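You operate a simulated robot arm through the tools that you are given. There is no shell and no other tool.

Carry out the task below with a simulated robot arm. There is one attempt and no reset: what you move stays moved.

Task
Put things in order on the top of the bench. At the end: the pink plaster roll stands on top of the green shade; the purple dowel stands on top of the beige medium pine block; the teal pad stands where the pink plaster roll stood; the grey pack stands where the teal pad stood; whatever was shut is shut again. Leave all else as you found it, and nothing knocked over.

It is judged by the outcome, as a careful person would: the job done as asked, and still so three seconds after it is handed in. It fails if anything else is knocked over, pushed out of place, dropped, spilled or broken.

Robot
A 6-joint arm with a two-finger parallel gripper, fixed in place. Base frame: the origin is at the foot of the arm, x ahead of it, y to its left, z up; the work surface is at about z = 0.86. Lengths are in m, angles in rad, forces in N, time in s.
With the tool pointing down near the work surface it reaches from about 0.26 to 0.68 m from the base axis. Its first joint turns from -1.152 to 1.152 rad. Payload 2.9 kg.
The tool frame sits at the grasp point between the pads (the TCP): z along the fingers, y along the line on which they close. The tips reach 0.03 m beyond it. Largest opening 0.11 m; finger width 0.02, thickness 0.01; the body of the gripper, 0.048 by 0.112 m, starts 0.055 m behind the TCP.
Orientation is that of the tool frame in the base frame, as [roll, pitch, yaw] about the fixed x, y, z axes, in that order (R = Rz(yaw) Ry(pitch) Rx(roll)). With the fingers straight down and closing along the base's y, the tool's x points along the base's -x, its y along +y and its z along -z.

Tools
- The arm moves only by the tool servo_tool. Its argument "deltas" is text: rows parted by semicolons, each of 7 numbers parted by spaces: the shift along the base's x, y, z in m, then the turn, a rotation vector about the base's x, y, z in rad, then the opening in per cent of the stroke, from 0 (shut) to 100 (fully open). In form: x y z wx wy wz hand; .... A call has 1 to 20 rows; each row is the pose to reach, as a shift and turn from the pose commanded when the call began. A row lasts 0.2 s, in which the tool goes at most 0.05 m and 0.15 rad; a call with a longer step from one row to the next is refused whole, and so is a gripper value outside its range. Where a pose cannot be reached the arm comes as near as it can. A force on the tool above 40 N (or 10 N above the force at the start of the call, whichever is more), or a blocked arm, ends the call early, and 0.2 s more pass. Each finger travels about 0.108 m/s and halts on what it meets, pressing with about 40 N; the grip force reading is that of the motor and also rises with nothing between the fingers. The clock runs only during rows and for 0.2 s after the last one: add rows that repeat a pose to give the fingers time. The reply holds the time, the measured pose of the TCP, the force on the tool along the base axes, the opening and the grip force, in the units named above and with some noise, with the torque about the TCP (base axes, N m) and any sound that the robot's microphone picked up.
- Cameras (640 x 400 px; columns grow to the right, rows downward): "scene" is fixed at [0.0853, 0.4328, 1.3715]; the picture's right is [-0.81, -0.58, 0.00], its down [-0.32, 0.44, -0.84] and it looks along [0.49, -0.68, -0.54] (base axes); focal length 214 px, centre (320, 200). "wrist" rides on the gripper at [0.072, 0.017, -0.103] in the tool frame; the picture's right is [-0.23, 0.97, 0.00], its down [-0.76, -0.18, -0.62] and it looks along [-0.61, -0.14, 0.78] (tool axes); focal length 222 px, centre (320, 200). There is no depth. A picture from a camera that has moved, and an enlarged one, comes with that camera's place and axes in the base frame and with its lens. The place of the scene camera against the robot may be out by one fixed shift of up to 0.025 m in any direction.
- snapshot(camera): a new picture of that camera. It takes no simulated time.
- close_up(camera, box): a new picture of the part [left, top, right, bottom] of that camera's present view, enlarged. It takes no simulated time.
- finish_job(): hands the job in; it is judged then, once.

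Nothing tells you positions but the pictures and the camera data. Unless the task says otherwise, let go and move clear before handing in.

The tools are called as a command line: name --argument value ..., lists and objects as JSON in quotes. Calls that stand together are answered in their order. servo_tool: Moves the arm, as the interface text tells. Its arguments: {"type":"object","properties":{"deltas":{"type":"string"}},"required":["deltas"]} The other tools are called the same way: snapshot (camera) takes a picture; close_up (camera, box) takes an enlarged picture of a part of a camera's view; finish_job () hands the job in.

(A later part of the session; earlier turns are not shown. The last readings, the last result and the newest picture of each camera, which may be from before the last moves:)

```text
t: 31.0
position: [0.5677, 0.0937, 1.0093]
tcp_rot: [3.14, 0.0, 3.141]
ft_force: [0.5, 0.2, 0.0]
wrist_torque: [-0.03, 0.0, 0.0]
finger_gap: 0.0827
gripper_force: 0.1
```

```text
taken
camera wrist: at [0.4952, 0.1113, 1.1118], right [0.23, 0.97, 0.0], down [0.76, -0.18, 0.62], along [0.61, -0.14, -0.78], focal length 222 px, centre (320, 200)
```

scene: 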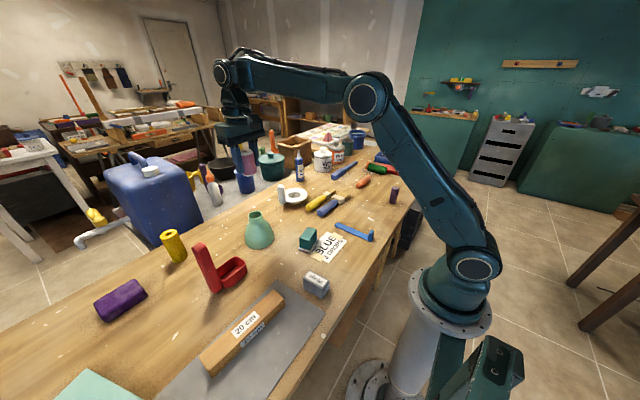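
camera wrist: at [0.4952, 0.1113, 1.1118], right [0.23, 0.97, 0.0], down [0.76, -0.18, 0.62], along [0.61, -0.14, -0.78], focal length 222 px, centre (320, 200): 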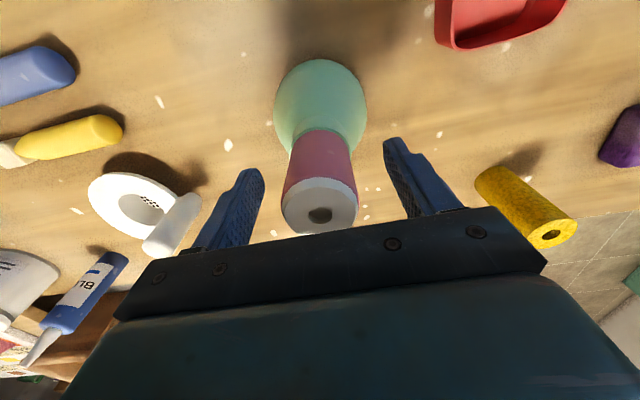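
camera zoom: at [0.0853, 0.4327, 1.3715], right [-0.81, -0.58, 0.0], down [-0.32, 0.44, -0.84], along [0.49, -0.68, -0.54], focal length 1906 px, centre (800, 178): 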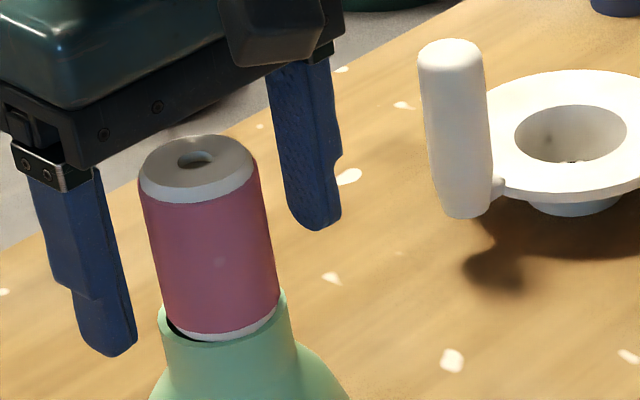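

The pink roll stands on the shade by itself. I'll rise straight up and then move above the teal pad.

servo_tool --deltas "0 0 0.02 0 0 0 80; 0 0 0.05 0 0 0 90; 0 0 0.09 0 0 0 100; 0 0 0.12 0 0 0 100; -0.02 -0.01 0.12 0 0 0 100; -0.055 -0.03 0.12 0 0 0 100; -0.09 -0.048 0.12 0 0 0 100; -0.125 -0.067 0.12 0 0 0 100; -0.157 -0.084 0.12 0 0 0 100; -0.157 -0.084 0.12 0 0 0 100; -0.157 -0.084 0.12 0 0 0 100"

snapshot --camera "wrist"

close_up --camera "wrist" --box '[240, 40, 400, 140]'

close_up --camera "scene" --box '[220, 160, 340, 260]'

```text
t: 33.4
position: [0.4094, 0.0094, 1.1267]
tcp_rot: [-3.14, 0.0, -3.141]
ft_force: [0.5, -0.2, 0.3]
wrist_torque: [-0.01, 0.02, 0.0]
finger_gap: 0.1099
gripper_force: 0.1
```

```text
taken
camera wrist: at [0.3371, 0.026, 1.2302], right [0.23, 0.97, 0.0], down [0.76, -0.18, 0.62], along [0.61, -0.14, -0.78], focal length 222 px, centre (320, 200)
```

wrist: 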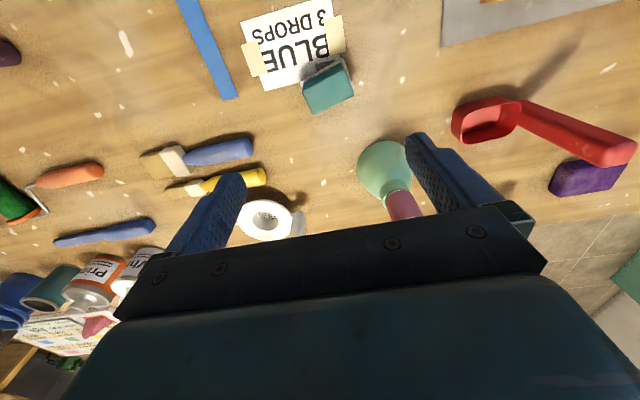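

```text
4.00 times, centred on (320, 90) of wrist
camera zoom: at [0.3371, 0.026, 1.2302], right [0.23, 0.97, 0.0], down [0.76, -0.18, 0.62], along [0.61, -0.14, -0.78], focal length 888 px, centre (320, 640)
```

zoom: 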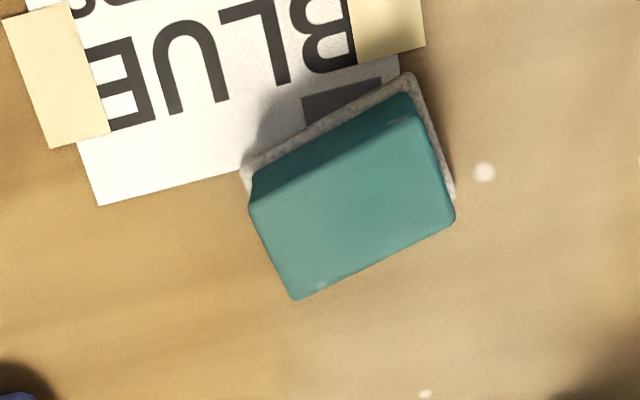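

```text
4.00 times, centred on (280, 210) of scene
camera zoom: at [0.0852, 0.4327, 1.3715], right [-0.81, -0.58, 0.0], down [-0.32, 0.44, -0.84], along [0.49, -0.68, -0.54], focal length 858 px, centre (480, 160)
```

zoom: 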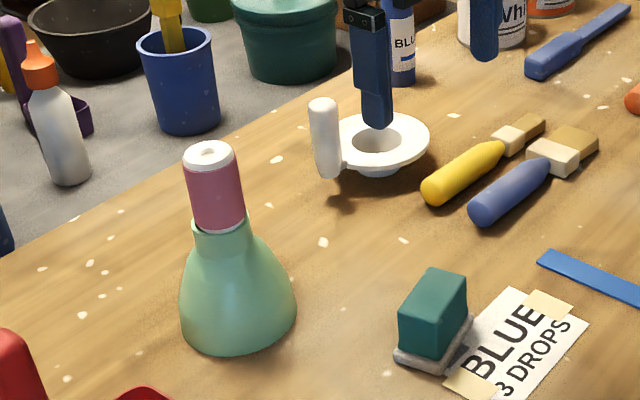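

The roll is standing well on the shade. The teal pad (teal block on a grey felt base, about 60×34 mm) is centred near (0.412, 0.019), its long side turned about 0.25 rad from the base's y. I'll line up with it, turn the gripper 0.25 rad, and lower partway.

servo_tool --deltas "0.001 0.005 -0.01 0 0 0.1 100; 0.003 0.01 -0.04 0 0 0.2 100; 0.003 0.01 -0.08 0 0 0.25 100; 0.003 0.01 -0.11 0 0 0.25 100; 0.003 0.01 -0.127 0 0 0.25 100; 0.003 0.01 -0.127 0 0 0.25 100; 0.003 0.01 -0.127 0 0 0.25 100"

snapshot --camera "wrist"

close_up --camera "wrist" --box '[220, 60, 420, 185]'

close_up --camera "scene" --box '[280, 215, 340, 255]'

```text
t: 35.0
position: [0.4137, 0.0202, 1.0041]
tcp_rot: [3.141, -0.001, -2.892]
ft_force: [-0.2, -0.3, 0.1]
wrist_torque: [0.0, 0.03, -0.01]
finger_gap: 0.1103
gripper_force: 0.0
```

```text
taken
camera wrist: at [0.3404, 0.0182, 1.106], right [-0.02, 1.0, 0.0], down [0.78, 0.02, 0.62], along [0.62, 0.01, -0.78], focal length 222 px, centre (320, 200)
```

wrist: 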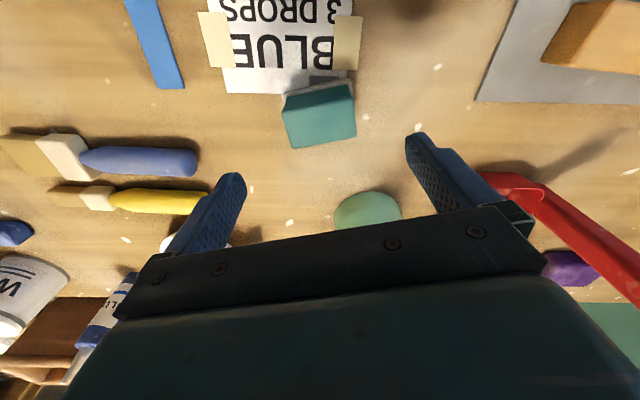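

```text
3.20 times, centred on (320, 122) of wrist
camera zoom: at [0.3404, 0.0182, 1.106], right [-0.02, 1.0, 0.0], down [0.78, 0.02, 0.62], along [0.62, 0.01, -0.78], focal length 711 px, centre (320, 448)
```

zoom: 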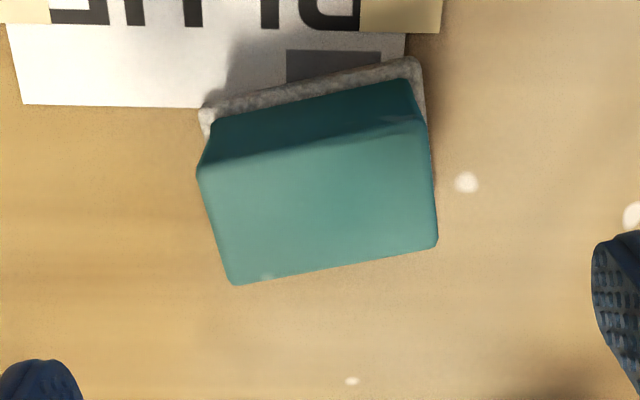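

```text
10.00 times, centred on (310, 235) of scene
camera zoom: at [0.0853, 0.4327, 1.3715], right [-0.81, -0.58, 0.0], down [-0.32, 0.44, -0.84], along [0.49, -0.68, -0.54], focal length 2145 px, centre (420, -150)
```

zoom: 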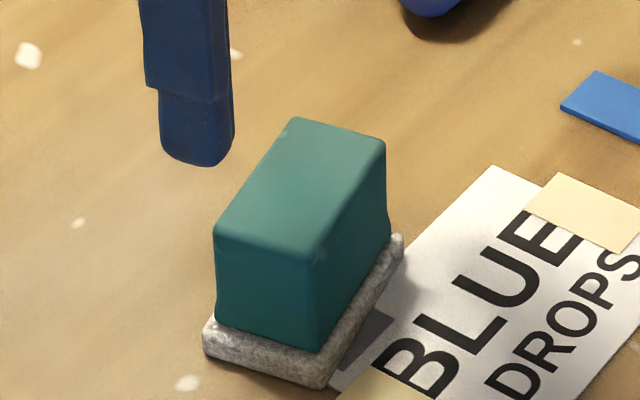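

The pad is aligned within a couple of degrees and a few millimetres. I'll correct by (-3, +0.7) mm and a hair of yaw, lower until the tips are just above the grey base, and check.

servo_tool --deltas "-0.003 0.0007 -0.02 0 0 -0.015 100; -0.003 0.0007 -0.05 0 0 -0.015 100; -0.003 0.0007 -0.075 0 0 -0.015 100; -0.003 0.0007 -0.088 0 0 -0.015 100; -0.003 0.0007 -0.093 0 0 -0.015 100; -0.003 0.0007 -0.093 0 0 -0.015 100; -0.003 0.0007 -0.093 0 0 -0.015 100"

snapshot --camera "wrist"

close_up --camera "scene" --box '[270, 205, 350, 255]'

```text
t: 36.6
position: [0.41, 0.0195, 0.9096]
tcp_rot: [3.141, -0.001, -2.906]
ft_force: [0.2, -0.1, 0.6]
wrist_torque: [-0.01, 0.02, -0.01]
finger_gap: 0.11
gripper_force: 0.1
```

```text
taken
camera wrist: at [0.3359, 0.0195, 1.0117], right [-0.01, 1.0, 0.0], down [0.78, 0.0, 0.62], along [0.62, 0.0, -0.78], focal length 222 px, centre (320, 200)
```

wrist: 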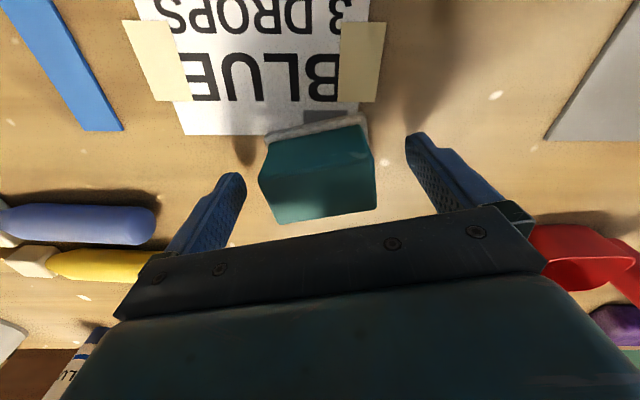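

```text
8.00 times, centred on (310, 230) of scene
camera zoom: at [0.0853, 0.4327, 1.3715], right [-0.81, -0.58, 0.0], down [-0.32, 0.44, -0.84], along [0.49, -0.68, -0.54], focal length 1716 px, centre (400, -40)
```

zoom: 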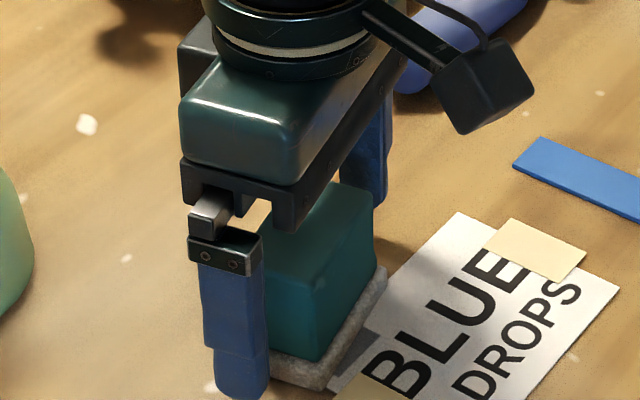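

The pad sits centrally between the fingers. Closing now.

servo_tool --deltas "0 0 0 0 0 0 75; 0 0 0 0 0 0 60; 0 0 0 0 0 0 45; 0 0 0 0 0 0 30; 0 0 0 0 0 0 30; 0 0 0 0 0 0 30"

snapshot --camera "wrist"

```text
t: 38.0
position: [0.4094, 0.0209, 0.9082]
tcp_rot: [-3.141, -0.001, -2.905]
ft_force: [0.3, -0.3, -0.4]
wrist_torque: [0.0, -0.01, -0.03]
finger_gap: 0.0615
gripper_force: 39.8
```

```text
taken
camera wrist: at [0.3359, 0.0195, 1.0118], right [-0.01, 1.0, 0.0], down [0.78, 0.0, 0.62], along [0.62, 0.0, -0.78], focal length 222 px, centre (320, 200)
```

wrist: 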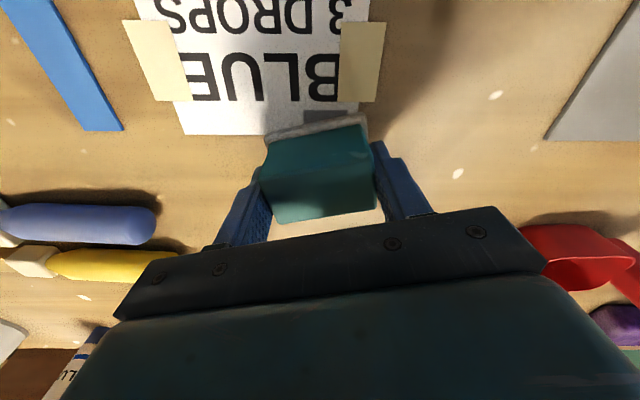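

Gripped at 61 mm. I'll lift slightly and check whether the grey base comes along.

servo_tool --deltas "0 0 0.005 0 0 0 30; 0 0 0.02 0 0 0 30; 0 0 0.05 0 0 0 30; 0 0 0.08 0 0 0 30; 0 0 0.08 0 0 0 30"

close_up --camera "scene" --box '[270, 190, 366, 250]'

snapshot --camera "wrist"

```text
t: 39.2
position: [0.4118, 0.02, 0.9892]
tcp_rot: [-3.142, 0.001, -2.906]
ft_force: [-0.3, -0.4, -1.7]
wrist_torque: [-0.01, -0.06, 0.0]
finger_gap: 0.0616
gripper_force: 39.8
```

```text
6.67 times, centred on (318, 220) of scene
camera zoom: at [0.0853, 0.4327, 1.3715], right [-0.81, -0.58, 0.0], down [-0.32, 0.44, -0.84], along [0.49, -0.68, -0.54], focal length 1430 px, centre (333, 67)
```

zoom: 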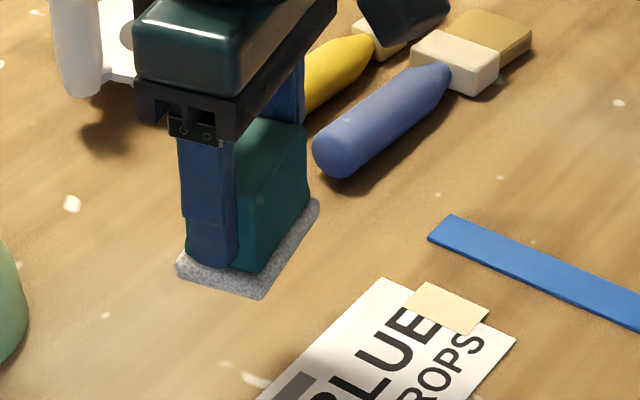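

```text
taken
camera wrist: at [0.3378, 0.0189, 1.0923], right [-0.01, 1.0, 0.0], down [0.78, 0.0, 0.62], along [0.62, 0.0, -0.78], focal length 222 px, centre (320, 200)
```

wrist: 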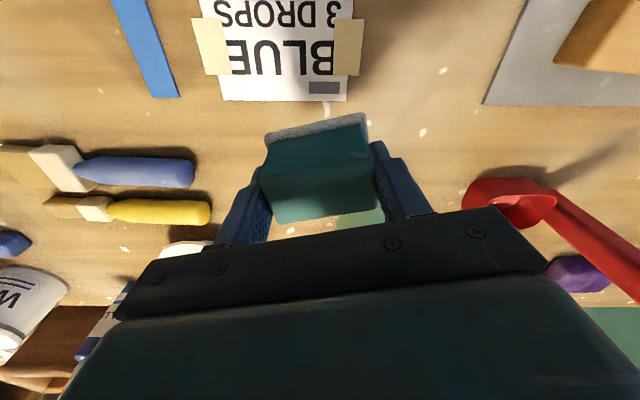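

The grey base is part of the pad. I'll lift it higher and carry it to above the roll's old place at (0.372, -0.461).

servo_tool --deltas "0 0 0.03 0 0 0 30; 0 0 0.07 0 0 0 30; 0 0 0.1 0 0 0 30; -0.003 -0.03 0.11 0 0 0 30; -0.0065 -0.075 0.11 0 0 0 30; -0.01 -0.12 0.11 0 0 0 30; -0.014 -0.165 0.11 0 0 0 30; -0.018 -0.21 0.11 0 0 0 30; -0.022 -0.255 0.11 0 0 0 30; -0.026 -0.3 0.11 0 0 0 30; -0.03 -0.345 0.11 0 0 0 30; -0.033 -0.39 0.11 0 0 0 30; -0.037 -0.435 0.11 0 0 0 30; -0.039 -0.465 0.11 0 0 0 30; -0.0398 -0.4802 0.11 0 0 0 30; -0.0398 -0.4802 0.11 0 0 0 30; -0.0398 -0.4802 0.11 0 0 0 30"

snapshot --camera "wrist"

snapshot --camera "scene"

```text
t: 42.8
position: [0.3702, -0.4596, 1.095]
tcp_rot: [-3.14, 0.002, -2.906]
ft_force: [0.8, -0.5, -1.3]
wrist_torque: [-0.01, -0.01, 0.01]
finger_gap: 0.0616
gripper_force: 40.2
```

```text
taken
camera wrist: at [0.2962, -0.4602, 1.1973], right [-0.01, 1.0, 0.0], down [0.78, 0.0, 0.62], along [0.62, 0.0, -0.78], focal length 222 px, centre (320, 200)
```

wrist: 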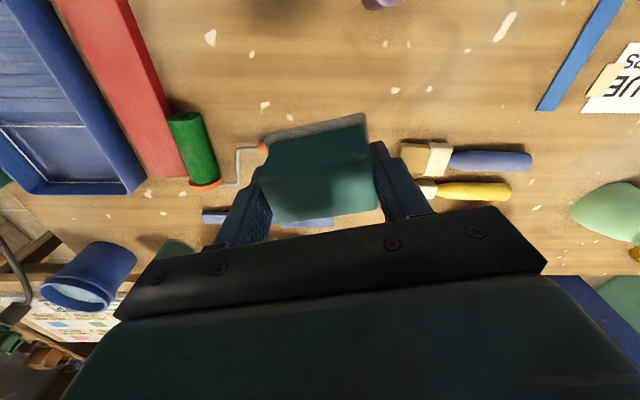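

```text
taken
```

scene: 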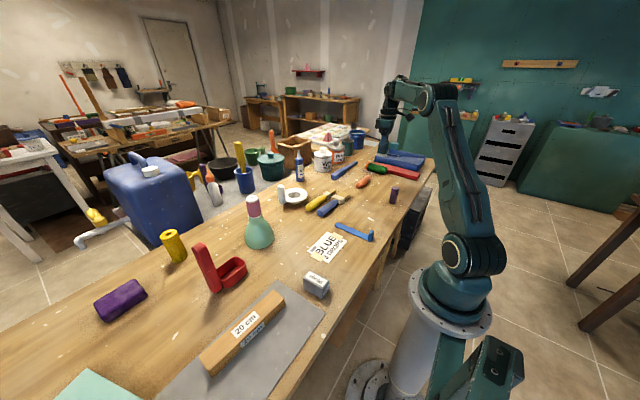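

The landmarks match the roll's original spot. I'll lower the pad to just above the bench, then make the last millimetres gently.

servo_tool --deltas "0.001 -0.001 -0.03 0 0 0 30; 0.001 -0.001 -0.07 0 0 0 30; 0.001 -0.001 -0.11 0 0 0 30; 0.001 -0.001 -0.15 0 0 0 30; 0.001 -0.001 -0.175 0 0 0 30; 0.001 -0.001 -0.185 0 0 0 30; 0.001 -0.001 -0.185 0 0 0 30; 0.001 -0.001 -0.185 0 0 0 30"

snapshot --camera "wrist"

close_up --camera "scene" --box '[340, 140, 436, 200]'

```text
t: 44.6
position: [0.3733, -0.4607, 0.9125]
tcp_rot: [3.141, -0.001, -2.907]
ft_force: [0.2, 0.1, -1.3]
wrist_torque: [0.01, 0.0, 0.01]
finger_gap: 0.0613
gripper_force: 40.1
```

```text
taken
camera wrist: at [0.2991, -0.4604, 1.0148], right [-0.01, 1.0, 0.0], down [0.78, 0.0, 0.62], along [0.62, 0.0, -0.78], focal length 222 px, centre (320, 200)
```

wrist: 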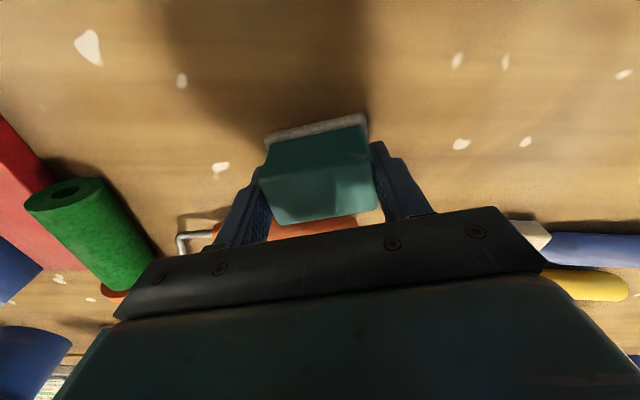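

```text
6.67 times, centred on (388, 170) of scene
camera zoom: at [0.0853, 0.4327, 1.3715], right [-0.81, -0.58, 0.0], down [-0.32, 0.44, -0.84], along [0.49, -0.68, -0.54], focal length 1430 px, centre (-133, 400)
```

zoom: 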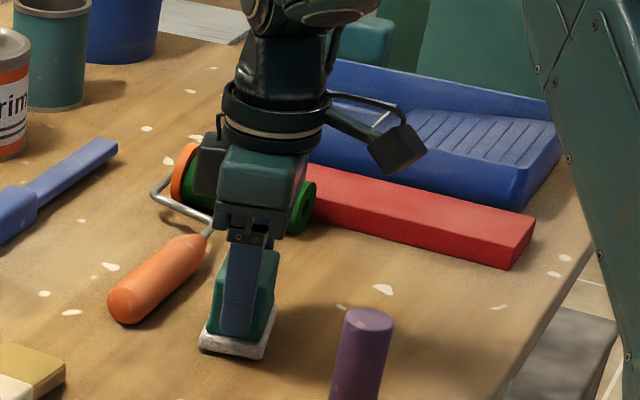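

The pad is a few millimetres above the bench at the right spot, clear of the roller handle and dowel. I'll set it down.

servo_tool --deltas "0 0 -0.002 0 0 0 30; 0 0 -0.0035 0 0 0 30; 0 0 -0.0048 0 0 0 30; 0 0 -0.0048 0 0 0 30"

```text
t: 45.6
position: [0.3723, -0.4603, 0.909]
tcp_rot: [-3.141, 0.002, -2.905]
ft_force: [2.1, 4.2, 13.1]
wrist_torque: [0.66, 0.09, -0.09]
finger_gap: 0.0612
gripper_force: 39.6
```

It touches the bench (about 13 N). I'll ease off 1 mm and open the fingers.

servo_tool --deltas "0 0 0.0008 0 0 0 45; 0 0 0.0008 0 0 0 62; 0 0 0.0008 0 0 0 80; 0 0 0.0008 0 0 0 95; 0 0 0.0008 0 0 0 95"

snapshot --camera "wrist"

```text
t: 46.8
position: [0.3731, -0.4609, 0.9086]
tcp_rot: [3.141, -0.001, -2.906]
ft_force: [-0.4, -0.7, 0.5]
wrist_torque: [-0.01, 0.01, -0.04]
finger_gap: 0.1046
gripper_force: 0.1
```

```text
taken
camera wrist: at [0.2976, -0.4611, 1.011], right [-0.01, 1.0, 0.0], down [0.78, 0.0, 0.62], along [0.62, 0.0, -0.78], focal length 222 px, centre (320, 200)
```

wrist: 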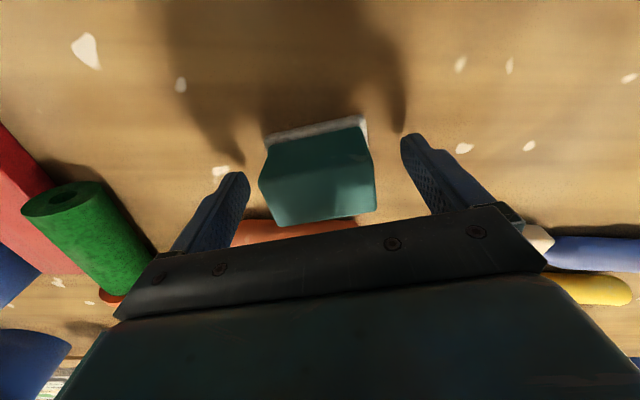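

The pad stands free. I'll rise straight up and go toward the grey pack near (0.29, 0.14).

servo_tool --deltas "0 0 0.02 0 0 0 100; 0 0 0.06 0 0 0 100; 0 0 0.11 0 0 0 100; 0 0 0.16 0 0 0 100; 0 0 0.2 0 0 0 100; 0 0 0.2 0 0 0 100"

snapshot --camera "wrist"

servo_tool --deltas "-0.004 0.03 0 0 0 0 100; -0.01 0.075 0 0 0 0 100; -0.017 0.12 0 0 0 0 100; -0.023 0.165 0 0 0 0 100; -0.029 0.21 0 0 0 0 100; -0.035 0.255 0 0 0 0 100; -0.041 0.3 0 0 0 0 100; -0.047 0.345 0 0 0 0 100; -0.054 0.39 0 0 0 0 100; -0.06 0.435 0 0 0 0 100; -0.066 0.48 0 0 0 0 100; -0.072 0.525 0 0 0 0 100; -0.078 0.57 0 0 0 0 100; -0.083 0.604 0 0 0 0 100; -0.083 0.604 0 0 0 0 100; -0.083 0.604 0 0 0 0 100"

snapshot --camera "wrist"

snapshot --camera "scene"

```text
t: 48.2
position: [0.3702, -0.4585, 1.1079]
tcp_rot: [-3.141, 0.001, -2.907]
ft_force: [0.1, -0.3, 1.2]
wrist_torque: [0.0, 0.02, 0.03]
finger_gap: 0.11
gripper_force: 0.1
```

```text
taken
camera wrist: at [0.2962, -0.4586, 1.2115], right [-0.01, 1.0, 0.0], down [0.78, 0.0, 0.62], along [0.62, 0.0, -0.78], focal length 222 px, centre (320, 200)
```

wrist: 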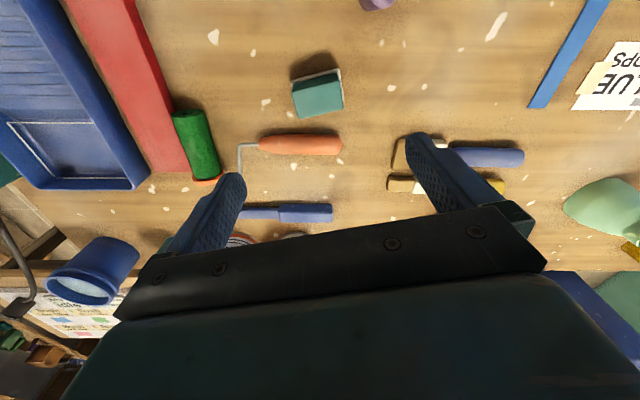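

```text
t: 51.6
position: [0.2889, 0.1423, 1.1112]
tcp_rot: [-3.141, -0.002, -2.904]
ft_force: [-0.3, 0.3, 0.0]
wrist_torque: [0.01, 0.01, 0.03]
finger_gap: 0.1098
gripper_force: 0.0
```

```text
taken
camera wrist: at [0.2151, 0.1413, 1.213], right [-0.01, 1.0, 0.0], down [0.78, 0.0, 0.62], along [0.62, 0.0, -0.78], focal length 222 px, centre (320, 200)
```

wrist: 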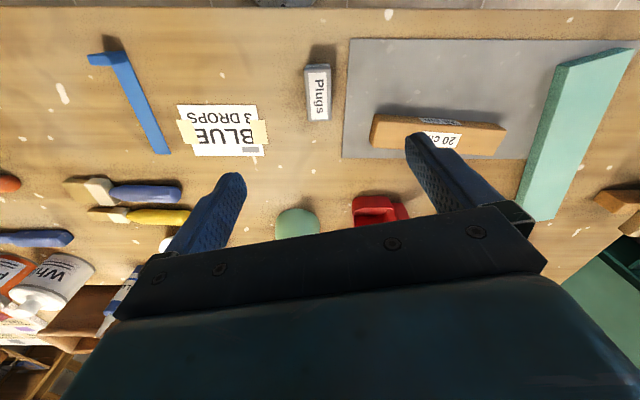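

```text
taken
```

scene: 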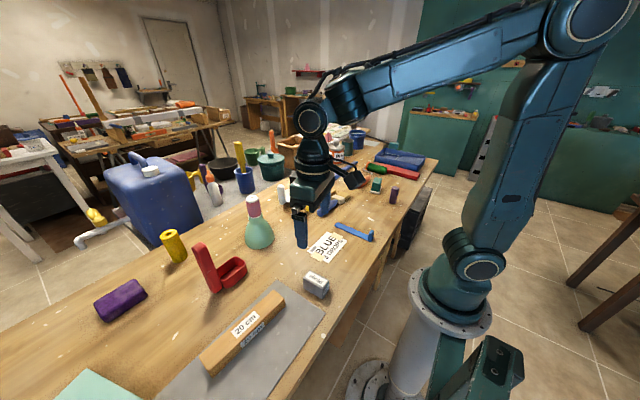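

close_up --camera "wrist" --box '[240, 40, 400, 140]'

close_up --camera "scene" --box '[290, 260, 350, 310]'

```text
4.00 times, centred on (320, 90) of wrist
camera zoom: at [0.2151, 0.1413, 1.213], right [-0.01, 1.0, 0.0], down [0.78, 0.0, 0.62], along [0.62, 0.0, -0.78], focal length 888 px, centre (320, 640)
```

zoom: 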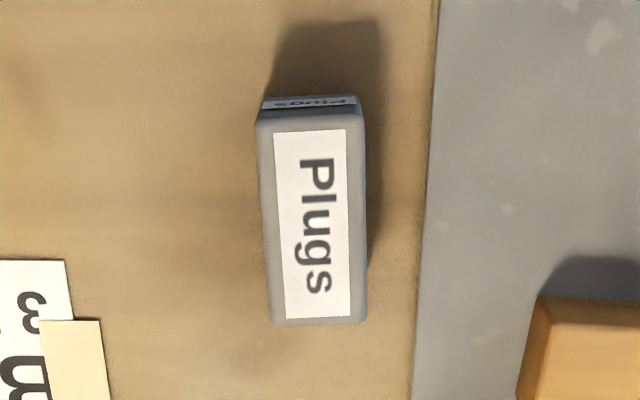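

```text
8.00 times, centred on (320, 285) of scene
camera zoom: at [0.0852, 0.4328, 1.3715], right [-0.81, -0.58, 0.0], down [-0.32, 0.44, -0.84], along [0.49, -0.68, -0.54], focal length 1716 px, centre (320, -480)
```

zoom: 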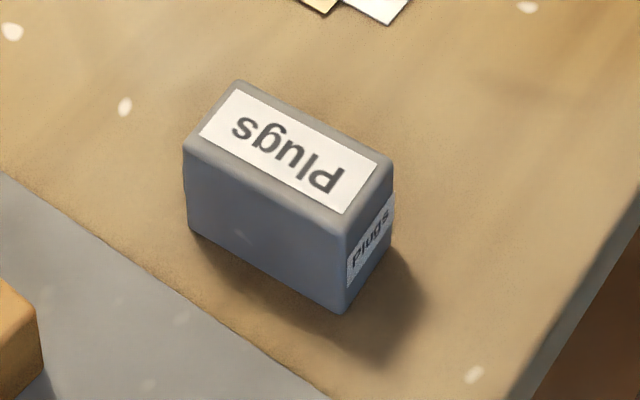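

The grey "Plugs" pack is at about (0.290, 0.140), roughly 63 × 32 mm and 45 mm tall, its long side nearly along x. I'll turn the gripper to grip its narrow width and lower partway to verify.

servo_tool --deltas "0.0012 -0.0017 -0.02 0 0 -0.1 100; 0.0012 -0.0017 -0.06 0 0 -0.186 100; 0.0012 -0.0017 -0.1 0 0 -0.186 100; 0.0012 -0.0017 -0.12 0 0 -0.186 100; 0.0012 -0.0017 -0.12 0 0 -0.186 100; 0.0012 -0.0017 -0.12 0 0 -0.186 100"

snapshot --camera "wrist"

close_up --camera "wrist" --box '[220, 60, 420, 185]'

```text
t: 53.0
position: [0.2904, 0.1391, 0.9899]
tcp_rot: [-3.141, 0.0, -3.093]
ft_force: [-0.4, -0.8, 0.2]
wrist_torque: [0.03, -0.01, -0.01]
finger_gap: 0.11
gripper_force: 0.1
```

```text
taken
camera wrist: at [0.2171, 0.153, 1.0922], right [0.18, 0.98, 0.0], down [0.77, -0.14, 0.62], along [0.61, -0.11, -0.78], focal length 222 px, centre (320, 200)
```

wrist: 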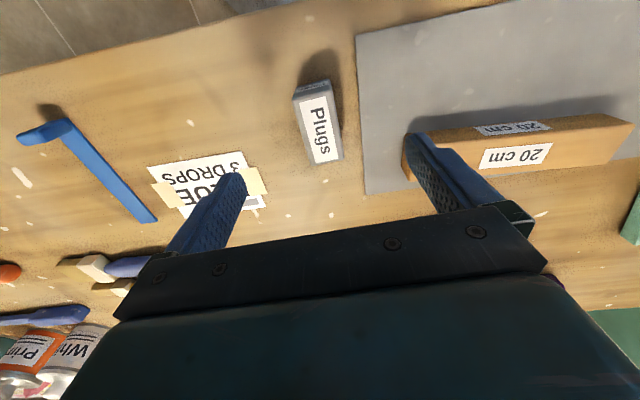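

```text
3.20 times, centred on (320, 122) of wrist
camera zoom: at [0.2171, 0.153, 1.0922], right [0.18, 0.98, 0.0], down [0.77, -0.14, 0.62], along [0.61, -0.11, -0.78], focal length 711 px, centre (320, 448)
```

zoom: 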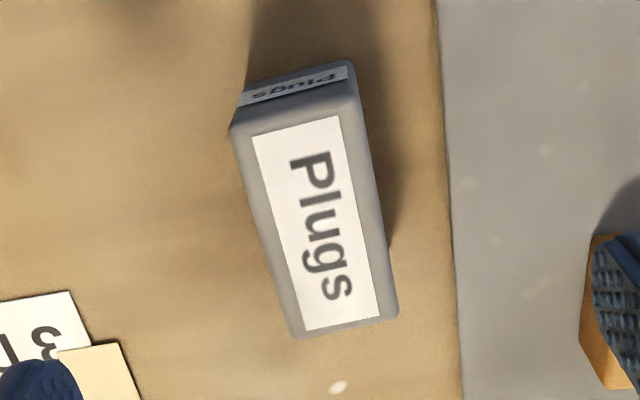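

Aligned to within a millimetre. I'll part-close the fingers to stay well clear of the pine block's end, then lower around the pack.

servo_tool --deltas "0.0008 0 0 0 0 0 80; 0.0008 0 0 0 0 0 70; 0.0008 0 -0.03 0 0 0 70; 0.0008 0 -0.06 0 0 0 70; 0.0008 0 -0.08 0 0 0 70; 0.0008 0 -0.0875 0 0 0 70; 0.0008 0 -0.0875 0 0 0 70"

snapshot --camera "wrist"

close_up --camera "scene" --box '[270, 240, 366, 310]'

```text
t: 54.6
position: [0.2912, 0.1399, 0.9041]
tcp_rot: [-3.141, -0.001, -3.093]
ft_force: [-0.7, -0.1, 0.8]
wrist_torque: [0.0, 0.0, 0.01]
finger_gap: 0.0771
gripper_force: 0.1
```

```text
taken
camera wrist: at [0.2178, 0.1535, 1.0053], right [0.18, 0.98, 0.0], down [0.77, -0.14, 0.62], along [0.61, -0.11, -0.78], focal length 222 px, centre (320, 200)
```

wrist: 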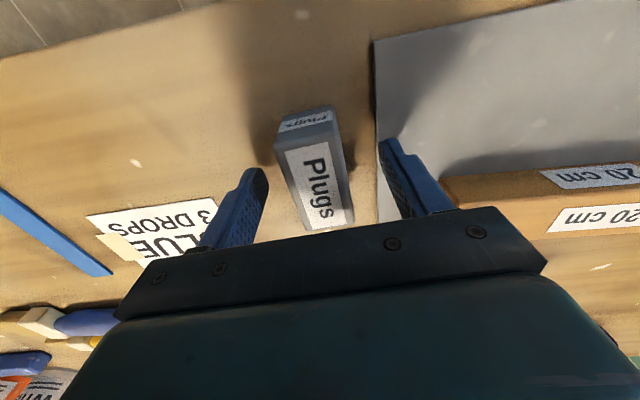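

```text
5.71 times, centred on (318, 275) of scene
camera zoom: at [0.0853, 0.4328, 1.3715], right [-0.81, -0.58, 0.0], down [-0.32, 0.44, -0.84], along [0.49, -0.68, -0.54], focal length 1226 px, centre (331, -229)
```

zoom: 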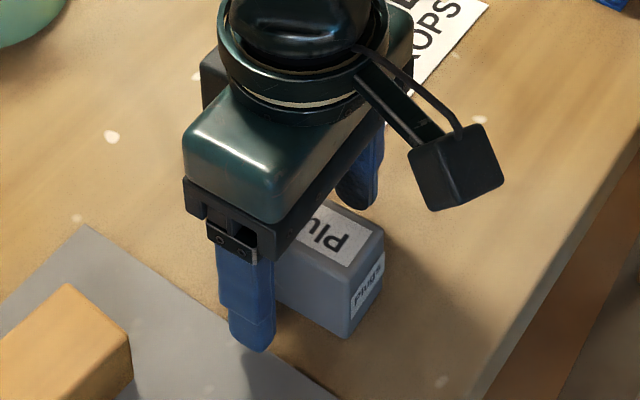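

The pack lies between the fingers with the pine block clear. Closing and lifting.

servo_tool --deltas "0 0 0 0 0 0 55; 0 0 0 0 0 0 40; 0 0 0 0 0 0 25; 0 0 0 0 0 0 10; 0 0 0 0 0 0 10; 0 0 0 0 0 0 10"

```text
t: 56.0
position: [0.292, 0.14, 0.903]
tcp_rot: [-3.14, -0.002, -3.09]
ft_force: [1.7, 1.0, -0.3]
wrist_torque: [0.01, -0.01, 0.0]
finger_gap: 0.0333
gripper_force: 40.1
```

Gripped at 33 mm. I'll lift straight up.

servo_tool --deltas "0 0 0.005 0 0 0 10; 0 0 0.03 0 0 0 10; 0 0 0.07 0 0 0 10; 0 0 0.11 0 0 0 10; 0 0 0.15 0 0 0 10; 0 0 0.18 0 0 0 10; 0 0 0.18 0 0 0 10"

snapshot --camera "wrist"

```text
t: 57.6
position: [0.2904, 0.1419, 1.0847]
tcp_rot: [-3.141, 0.002, -3.093]
ft_force: [-0.8, 0.0, -0.4]
wrist_torque: [0.01, 0.0, -0.01]
finger_gap: 0.0333
gripper_force: 40.1
```

```text
taken
camera wrist: at [0.2171, 0.1554, 1.1877], right [0.18, 0.98, 0.0], down [0.77, -0.14, 0.62], along [0.61, -0.11, -0.78], focal length 222 px, centre (320, 200)
```

wrist: 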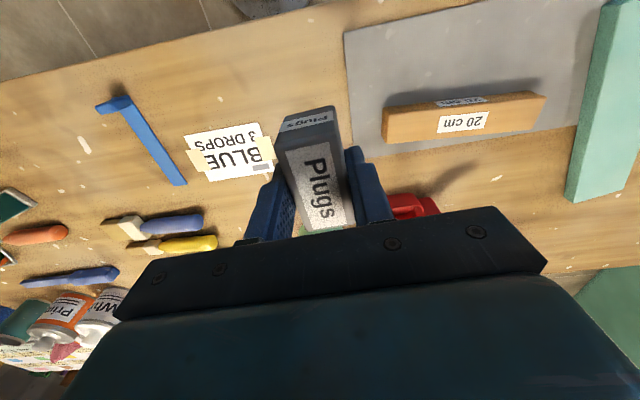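

The pack is held well. I'll carry it above the pad's old spot, turning it so that it stands the same way the pad did (long side along the pad's long side).

servo_tool --deltas "0.01 -0.01 0 0 0 -0.1 10; 0.022 -0.022 0 0 0 -0.24 10; 0.034 -0.034 0 0 0 -0.38 10; 0.046 -0.046 0 0 0 -0.52 10; 0.058 -0.058 0 0 0 -0.66 10; 0.07 -0.07 0 0 0 -0.8 10; 0.082 -0.082 0 0 0 -0.94 10; 0.094 -0.094 0 0 0 -1.08 10; 0.106 -0.107 0 0 0 -1.22 10; 0.1193 -0.1205 0 0 0 -1.34 10; 0.1193 -0.1205 0 0 0 -1.388 10; 0.1193 -0.1205 0 0 0 -1.388 10; 0.1193 -0.1205 0 0 0 -1.388 10"

snapshot --camera "wrist"

snapshot --camera "scene"

```text
t: 60.4
position: [0.4107, 0.0205, 1.0817]
tcp_rot: [-3.141, 0.002, 1.801]
ft_force: [0.8, -0.2, -0.2]
wrist_torque: [-0.04, 0.01, 0.0]
finger_gap: 0.0333
gripper_force: 39.9
```

```text
taken
camera wrist: at [0.4106, 0.0956, 1.1849], right [1.0, 0.0, 0.0], down [0.0, -0.78, 0.62], along [0.0, -0.62, -0.78], focal length 222 px, centre (320, 200)
```

wrist: 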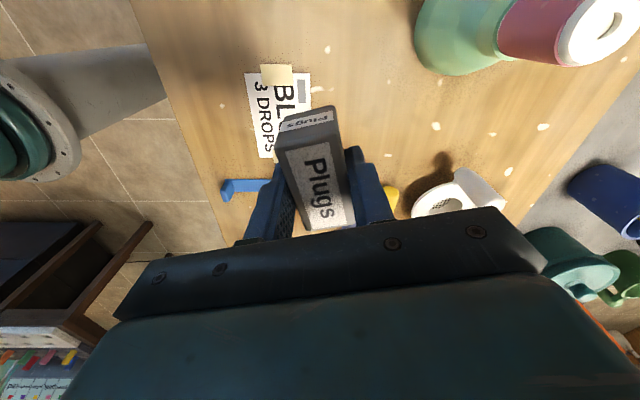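

```text
taken
```

scene: 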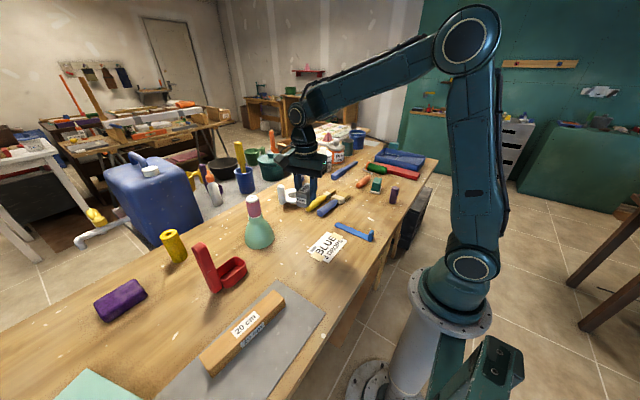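

The pack is aligned over the pad's old spot and everything around is clear. I'll lower it to just above the bench.

servo_tool --deltas "-0.0003 -0.0006 -0.03 0 0 0 10; -0.0003 -0.0006 -0.07 0 0 0 10; -0.0003 -0.0006 -0.11 0 0 0 10; -0.0003 -0.0006 -0.145 0 0 0 10; -0.0003 -0.0006 -0.165 0 0 0 10; -0.0003 -0.0006 -0.175 0 0 0 10; -0.0003 -0.0006 -0.175 0 0 0 10; -0.0003 -0.0006 -0.175 0 0 0 10"

snapshot --camera "wrist"

close_up --camera "scene" --box '[262, 190, 358, 260]'

```text
t: 62.2
position: [0.4119, 0.0213, 0.9064]
tcp_rot: [3.14, 0.0, 1.803]
ft_force: [0.3, -0.6, -1.1]
wrist_torque: [-0.03, 0.02, 0.01]
finger_gap: 0.0333
gripper_force: 40.5
```

```text
taken
camera wrist: at [0.4121, 0.0956, 1.0093], right [1.0, 0.0, 0.0], down [0.0, -0.78, 0.62], along [0.0, -0.62, -0.78], focal length 222 px, centre (320, 200)
```

wrist: 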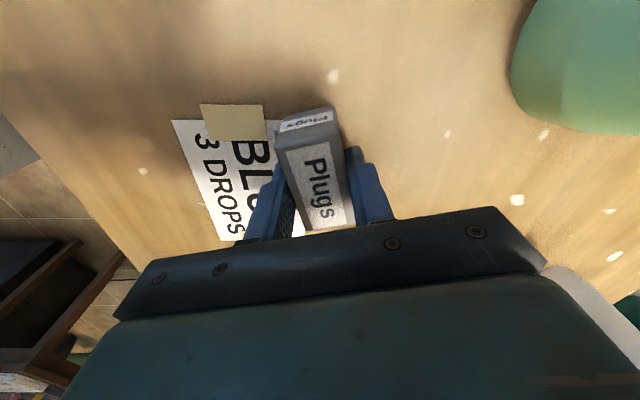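

```text
5.71 times, centred on (310, 225) of scene
camera zoom: at [0.0853, 0.4328, 1.3715], right [-0.81, -0.58, 0.0], down [-0.32, 0.44, -0.84], along [0.49, -0.68, -0.54], focal length 1226 px, centre (377, 57)
```

zoom: 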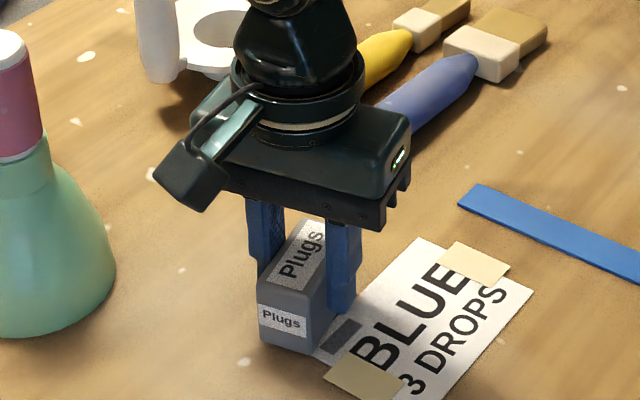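

The pack is in position a few millimetres above the bench. I'll set it down gently.

servo_tool --deltas "-0.0005 -0.0007 -0.002 0 0 0 10; -0.0005 -0.0007 -0.0035 0 0 0 10; -0.0005 -0.0007 -0.0048 0 0 0 10; -0.0005 -0.0007 -0.0048 0 0 0 10"

```text
t: 63.2
position: [0.4104, 0.0209, 0.9029]
tcp_rot: [3.139, 0.001, 1.803]
ft_force: [-1.4, 1.7, 13.4]
wrist_torque: [0.0, 0.13, 0.0]
finger_gap: 0.0331
gripper_force: 39.7
```

It touches down (about 13 N). I'll ease off and open.

servo_tool --deltas "0 0 0.0009 0 0 0 25; 0 0 0.0009 0 0 0 38; 0 0 0.0009 0 0 0 55; 0 0 0.0009 0 0 0 70; 0 0 0.0009 0 0 0 70"

snapshot --camera "wrist"

close_up --camera "scene" --box '[262, 190, 358, 260]'

```text
t: 64.4
position: [0.4097, 0.0203, 0.9029]
tcp_rot: [3.141, -0.001, 1.803]
ft_force: [-0.3, 0.0, 0.2]
wrist_torque: [0.02, 0.05, 0.0]
finger_gap: 0.077
gripper_force: 0.0
```

```text
taken
camera wrist: at [0.4099, 0.0938, 1.0053], right [1.0, 0.0, 0.0], down [0.0, -0.78, 0.62], along [0.0, -0.62, -0.78], focal length 222 px, centre (320, 200)
```

wrist: 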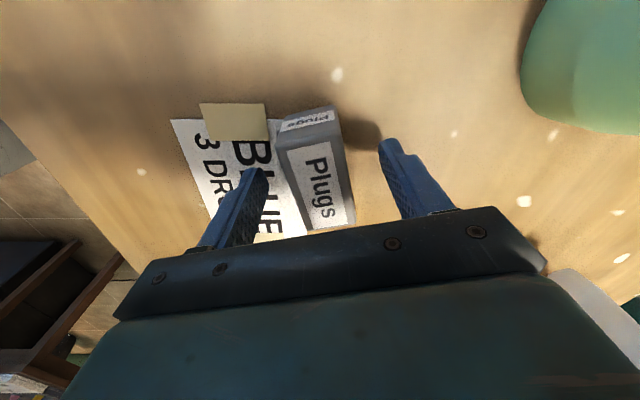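

```text
5.71 times, centred on (310, 225) of scene
camera zoom: at [0.0853, 0.4327, 1.3715], right [-0.81, -0.58, 0.0], down [-0.32, 0.44, -0.84], along [0.49, -0.68, -0.54], focal length 1226 px, centre (377, 57)
```

zoom: 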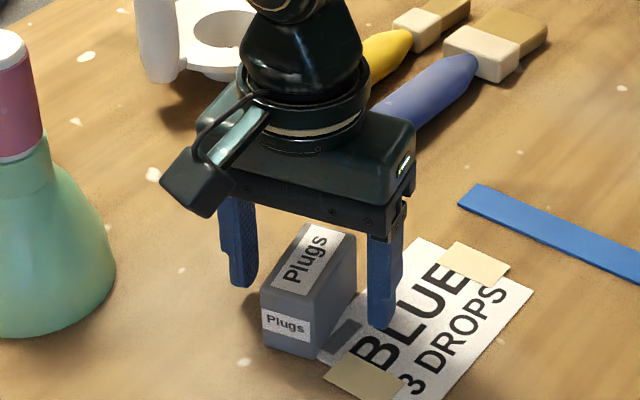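

The grey pack stands where the pad stood. I'll rise and go to the purple dowel near (0.27, -0.40), turning the gripper back.

servo_tool --deltas "0 0 0.02 0 0 0 80; 0 0 0.06 0 0 0 90; 0 0 0.11 0 0 0 100; 0 0 0.16 0 0 0 100; 0 0 0.2 0 0 0 100; -0.008 -0.025 0.2 0 0 0.12 100; -0.02 -0.06 0.2 0 0 0.26 100; -0.032 -0.1 0.2 0 0 0.4 100; -0.045 -0.14 0.2 0 0 0.54 100; -0.058 -0.18 0.2 0 0 0.68 100; -0.071 -0.22 0.2 0 0 0.82 100; -0.084 -0.26 0.2 0 0 0.96 100; -0.097 -0.3 0.2 0 0 1.1 100; -0.11 -0.34 0.2 0 0 1.24 100; -0.123 -0.38 0.2 0 0 1.34 100; -0.134 -0.41 0.2 0 0 1.34 100; -0.14 -0.423 0.2 0 0 1.34 100; -0.14 -0.423 0.2 0 0 1.34 100; -0.14 -0.423 0.2 0 0 1.34 100"

snapshot --camera "wrist"

close_up --camera "wrist" --box '[240, 20, 400, 120]'

snapshot --camera "scene"

```text
t: 68.4
position: [0.2684, -0.4024, 1.1034]
tcp_rot: [-3.141, 0.001, -3.14]
ft_force: [0.8, 0.3, -0.3]
wrist_torque: [-0.01, -0.01, -0.01]
finger_gap: 0.1101
gripper_force: 0.1
```

```text
taken
camera wrist: at [0.1955, -0.3865, 1.2058], right [0.23, 0.97, 0.0], down [0.76, -0.18, 0.62], along [0.61, -0.14, -0.78], focal length 222 px, centre (320, 200)
```

wrist: 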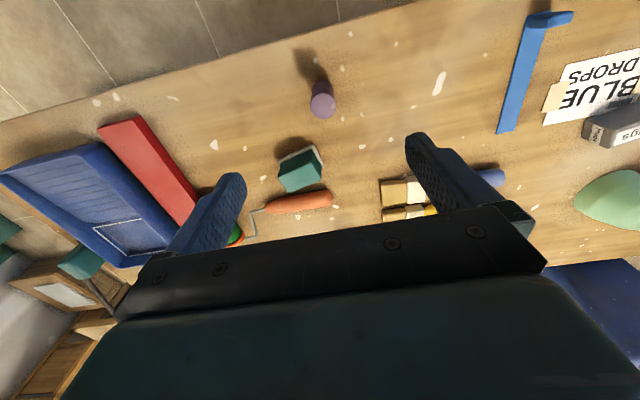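

```text
4.00 times, centred on (320, 70) of wrist
camera zoom: at [0.1955, -0.3865, 1.2058], right [0.23, 0.97, 0.0], down [0.76, -0.18, 0.62], along [0.61, -0.14, -0.78], focal length 888 px, centre (320, 720)
```

zoom: 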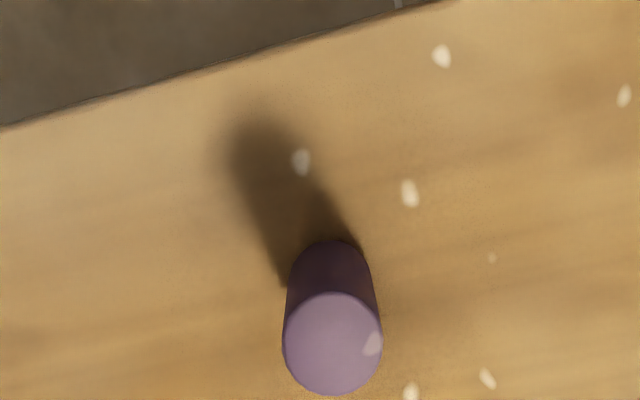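

```text
taken
```

scene: 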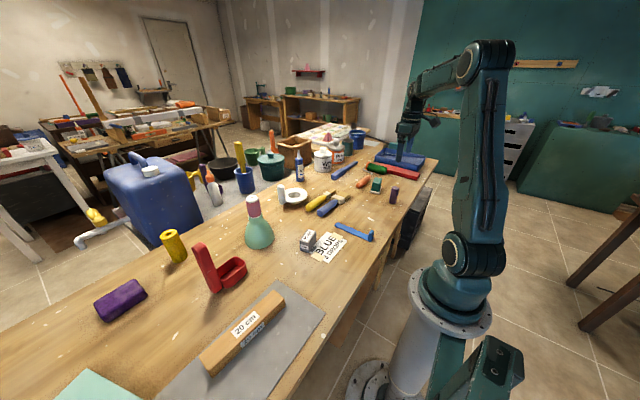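

The dowel is at about (0.273, -0.400), 30 mm across and 70 mm tall. I'll centre over it and lower with the fingers open.

servo_tool --deltas "0.0047 0.0026 -0.02 0 0 0 100; 0.0047 0.0026 -0.06 0 0 0 100; 0.0047 0.0026 -0.1 0 0 0 100; 0.0047 0.0026 -0.12 0 0 0 100; 0.0047 0.0026 -0.12 0 0 0 100; 0.0047 0.0026 -0.12 0 0 0 100"

close_up --camera "wrist" --box '[220, 60, 420, 185]'

```text
t: 69.8
position: [0.2753, -0.4033, 0.9846]
tcp_rot: [3.141, 0.001, -3.139]
ft_force: [-0.2, 0.4, -0.9]
wrist_torque: [-0.01, -0.03, 0.0]
finger_gap: 0.1099
gripper_force: 0.0
```

```text
3.20 times, centred on (320, 122) of wrist
camera zoom: at [0.2027, -0.386, 1.0874], right [0.23, 0.97, 0.0], down [0.76, -0.18, 0.62], along [0.61, -0.14, -0.78], focal length 711 px, centre (320, 448)
```

zoom: 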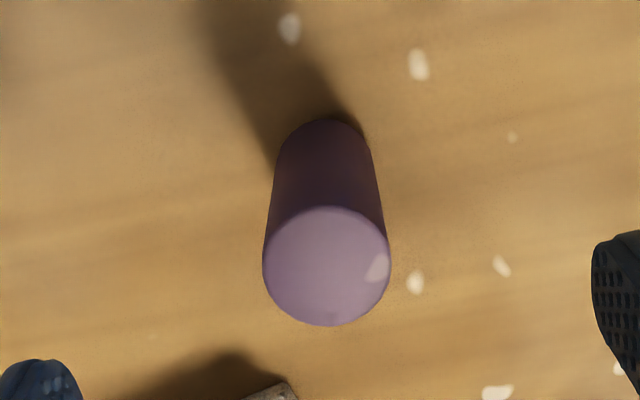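

Centred within 3 mm; I'll correct that and lower the rest of the way.

servo_tool --deltas "-0.0021 0.0024 0 0 0 0 100; -0.0021 0.0024 -0.03 0 0 0 100; -0.0021 0.0024 -0.06 0 0 0 100; -0.0021 0.0024 -0.075 0 0 0 100; -0.0021 0.0024 -0.08 0 0 0 100; -0.0021 0.0024 -0.08 0 0 0 100; -0.0021 0.0024 -0.08 0 0 0 100"

snapshot --camera "wrist"

```text
t: 71.4
position: [0.2724, -0.399, 0.9035]
tcp_rot: [-3.141, 0.0, -3.14]
ft_force: [0.6, -0.5, 1.0]
wrist_torque: [-0.04, -0.02, 0.06]
finger_gap: 0.1103
gripper_force: 0.1
```

```text
taken
camera wrist: at [0.2, -0.3824, 1.006], right [0.23, 0.97, 0.0], down [0.76, -0.18, 0.62], along [0.61, -0.14, -0.78], focal length 222 px, centre (320, 200)
```

wrist: 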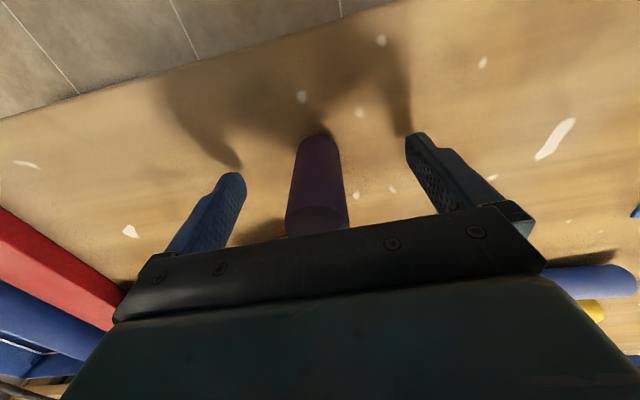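

The dowel is centred between the fingers. Closing.

servo_tool --deltas "0 0 0 0 0 0 80; 0 0 0 0 0 0 60; 0 0 0 0 0 0 42; 0 0 0 0 0 0 30; 0 0 0 0 0 0 15; 0 0 0 0 0 0 5; 0 0 0 0 0 0 5"

servo_tool --deltas "0 0 0.005 0 0 0 5; 0 0 0.03 0 0 0 5; 0 0 0.07 0 0 0 5; 0 0 0.11 0 0 0 5; 0 0 0.15 0 0 0 5; 0 0 0.19 0 0 0 5; 0 0 0.22 0 0 0 5; 0 0 0.22 0 0 0 5"

snapshot --camera "wrist"

```text
t: 73.0
position: [0.2725, -0.3988, 0.9022]
tcp_rot: [3.142, 0.0, -3.139]
ft_force: [0.4, 0.2, 0.0]
wrist_torque: [0.01, 0.0, 0.0]
finger_gap: 0.0283
gripper_force: 39.9
```

```text
t: 74.8
position: [0.2697, -0.3999, 1.1222]
tcp_rot: [3.141, 0.001, -3.142]
ft_force: [1.4, -0.2, -1.1]
wrist_torque: [-0.01, 0.02, 0.01]
finger_gap: 0.028
gripper_force: 40.3
```

```text
taken
camera wrist: at [0.1974, -0.3832, 1.2248], right [0.23, 0.97, 0.0], down [0.76, -0.18, 0.62], along [0.61, -0.14, -0.78], focal length 222 px, centre (320, 200)
```

wrist: 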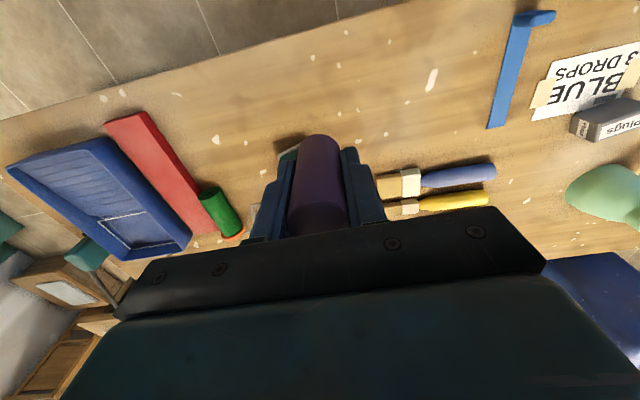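

The dowel is held upright. I'll carry it over to the "20 cm" pine block, whose centre I estimate at (0.352, 0.32), staying high.

servo_tool --deltas "0.003 -0.0 0 0 0 0 5; 0.006 0.03 0 0 0 0 5; 0.011 0.075 0 0 0 0 5; 0.016 0.12 0 0 0 0 5; 0.021 0.165 0 0 0 0 5; 0.026 0.21 0 0 0 0 5; 0.031 0.255 0 0 0 0 5; 0.036 0.3 0 0 0 0 5; 0.041 0.345 0 0 0 0 5; 0.046 0.39 0 0 0 0 5; 0.051 0.435 0 0 0 0 5; 0.056 0.48 0 0 0 0 5; 0.062 0.525 0 0 0 0 5; 0.068 0.57 0 0 0 0 5; 0.074 0.615 0 0 0 0 5; 0.08 0.66 0 0 0 0 5; 0.082 0.695 0 0 0 0 5; 0.082 0.718 0 0 0 0 5; 0.082 0.72 0 0 0 0 5; 0.082 0.72 0 0 0 0 5"

snapshot --camera "wrist"

snapshot --camera "scene"

```text
t: 79.0
position: [0.3523, 0.3225, 1.1218]
tcp_rot: [3.14, 0.001, -3.139]
ft_force: [0.4, 0.5, -0.2]
wrist_torque: [-0.03, -0.01, 0.05]
finger_gap: 0.0279
gripper_force: 40.0
```

```text
taken
camera wrist: at [0.2813, 0.3394, 1.2248], right [0.23, 0.97, 0.0], down [0.76, -0.18, 0.62], along [0.61, -0.14, -0.78], focal length 222 px, centre (320, 200)
```

wrist: 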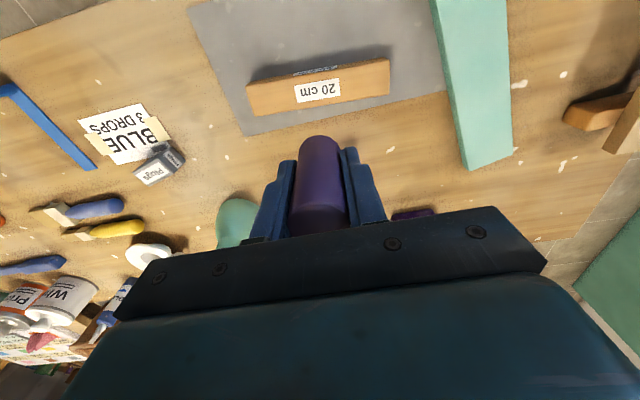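

```text
taken
```

scene: 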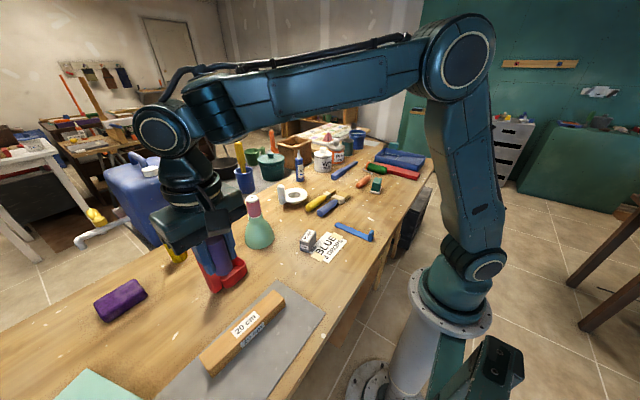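

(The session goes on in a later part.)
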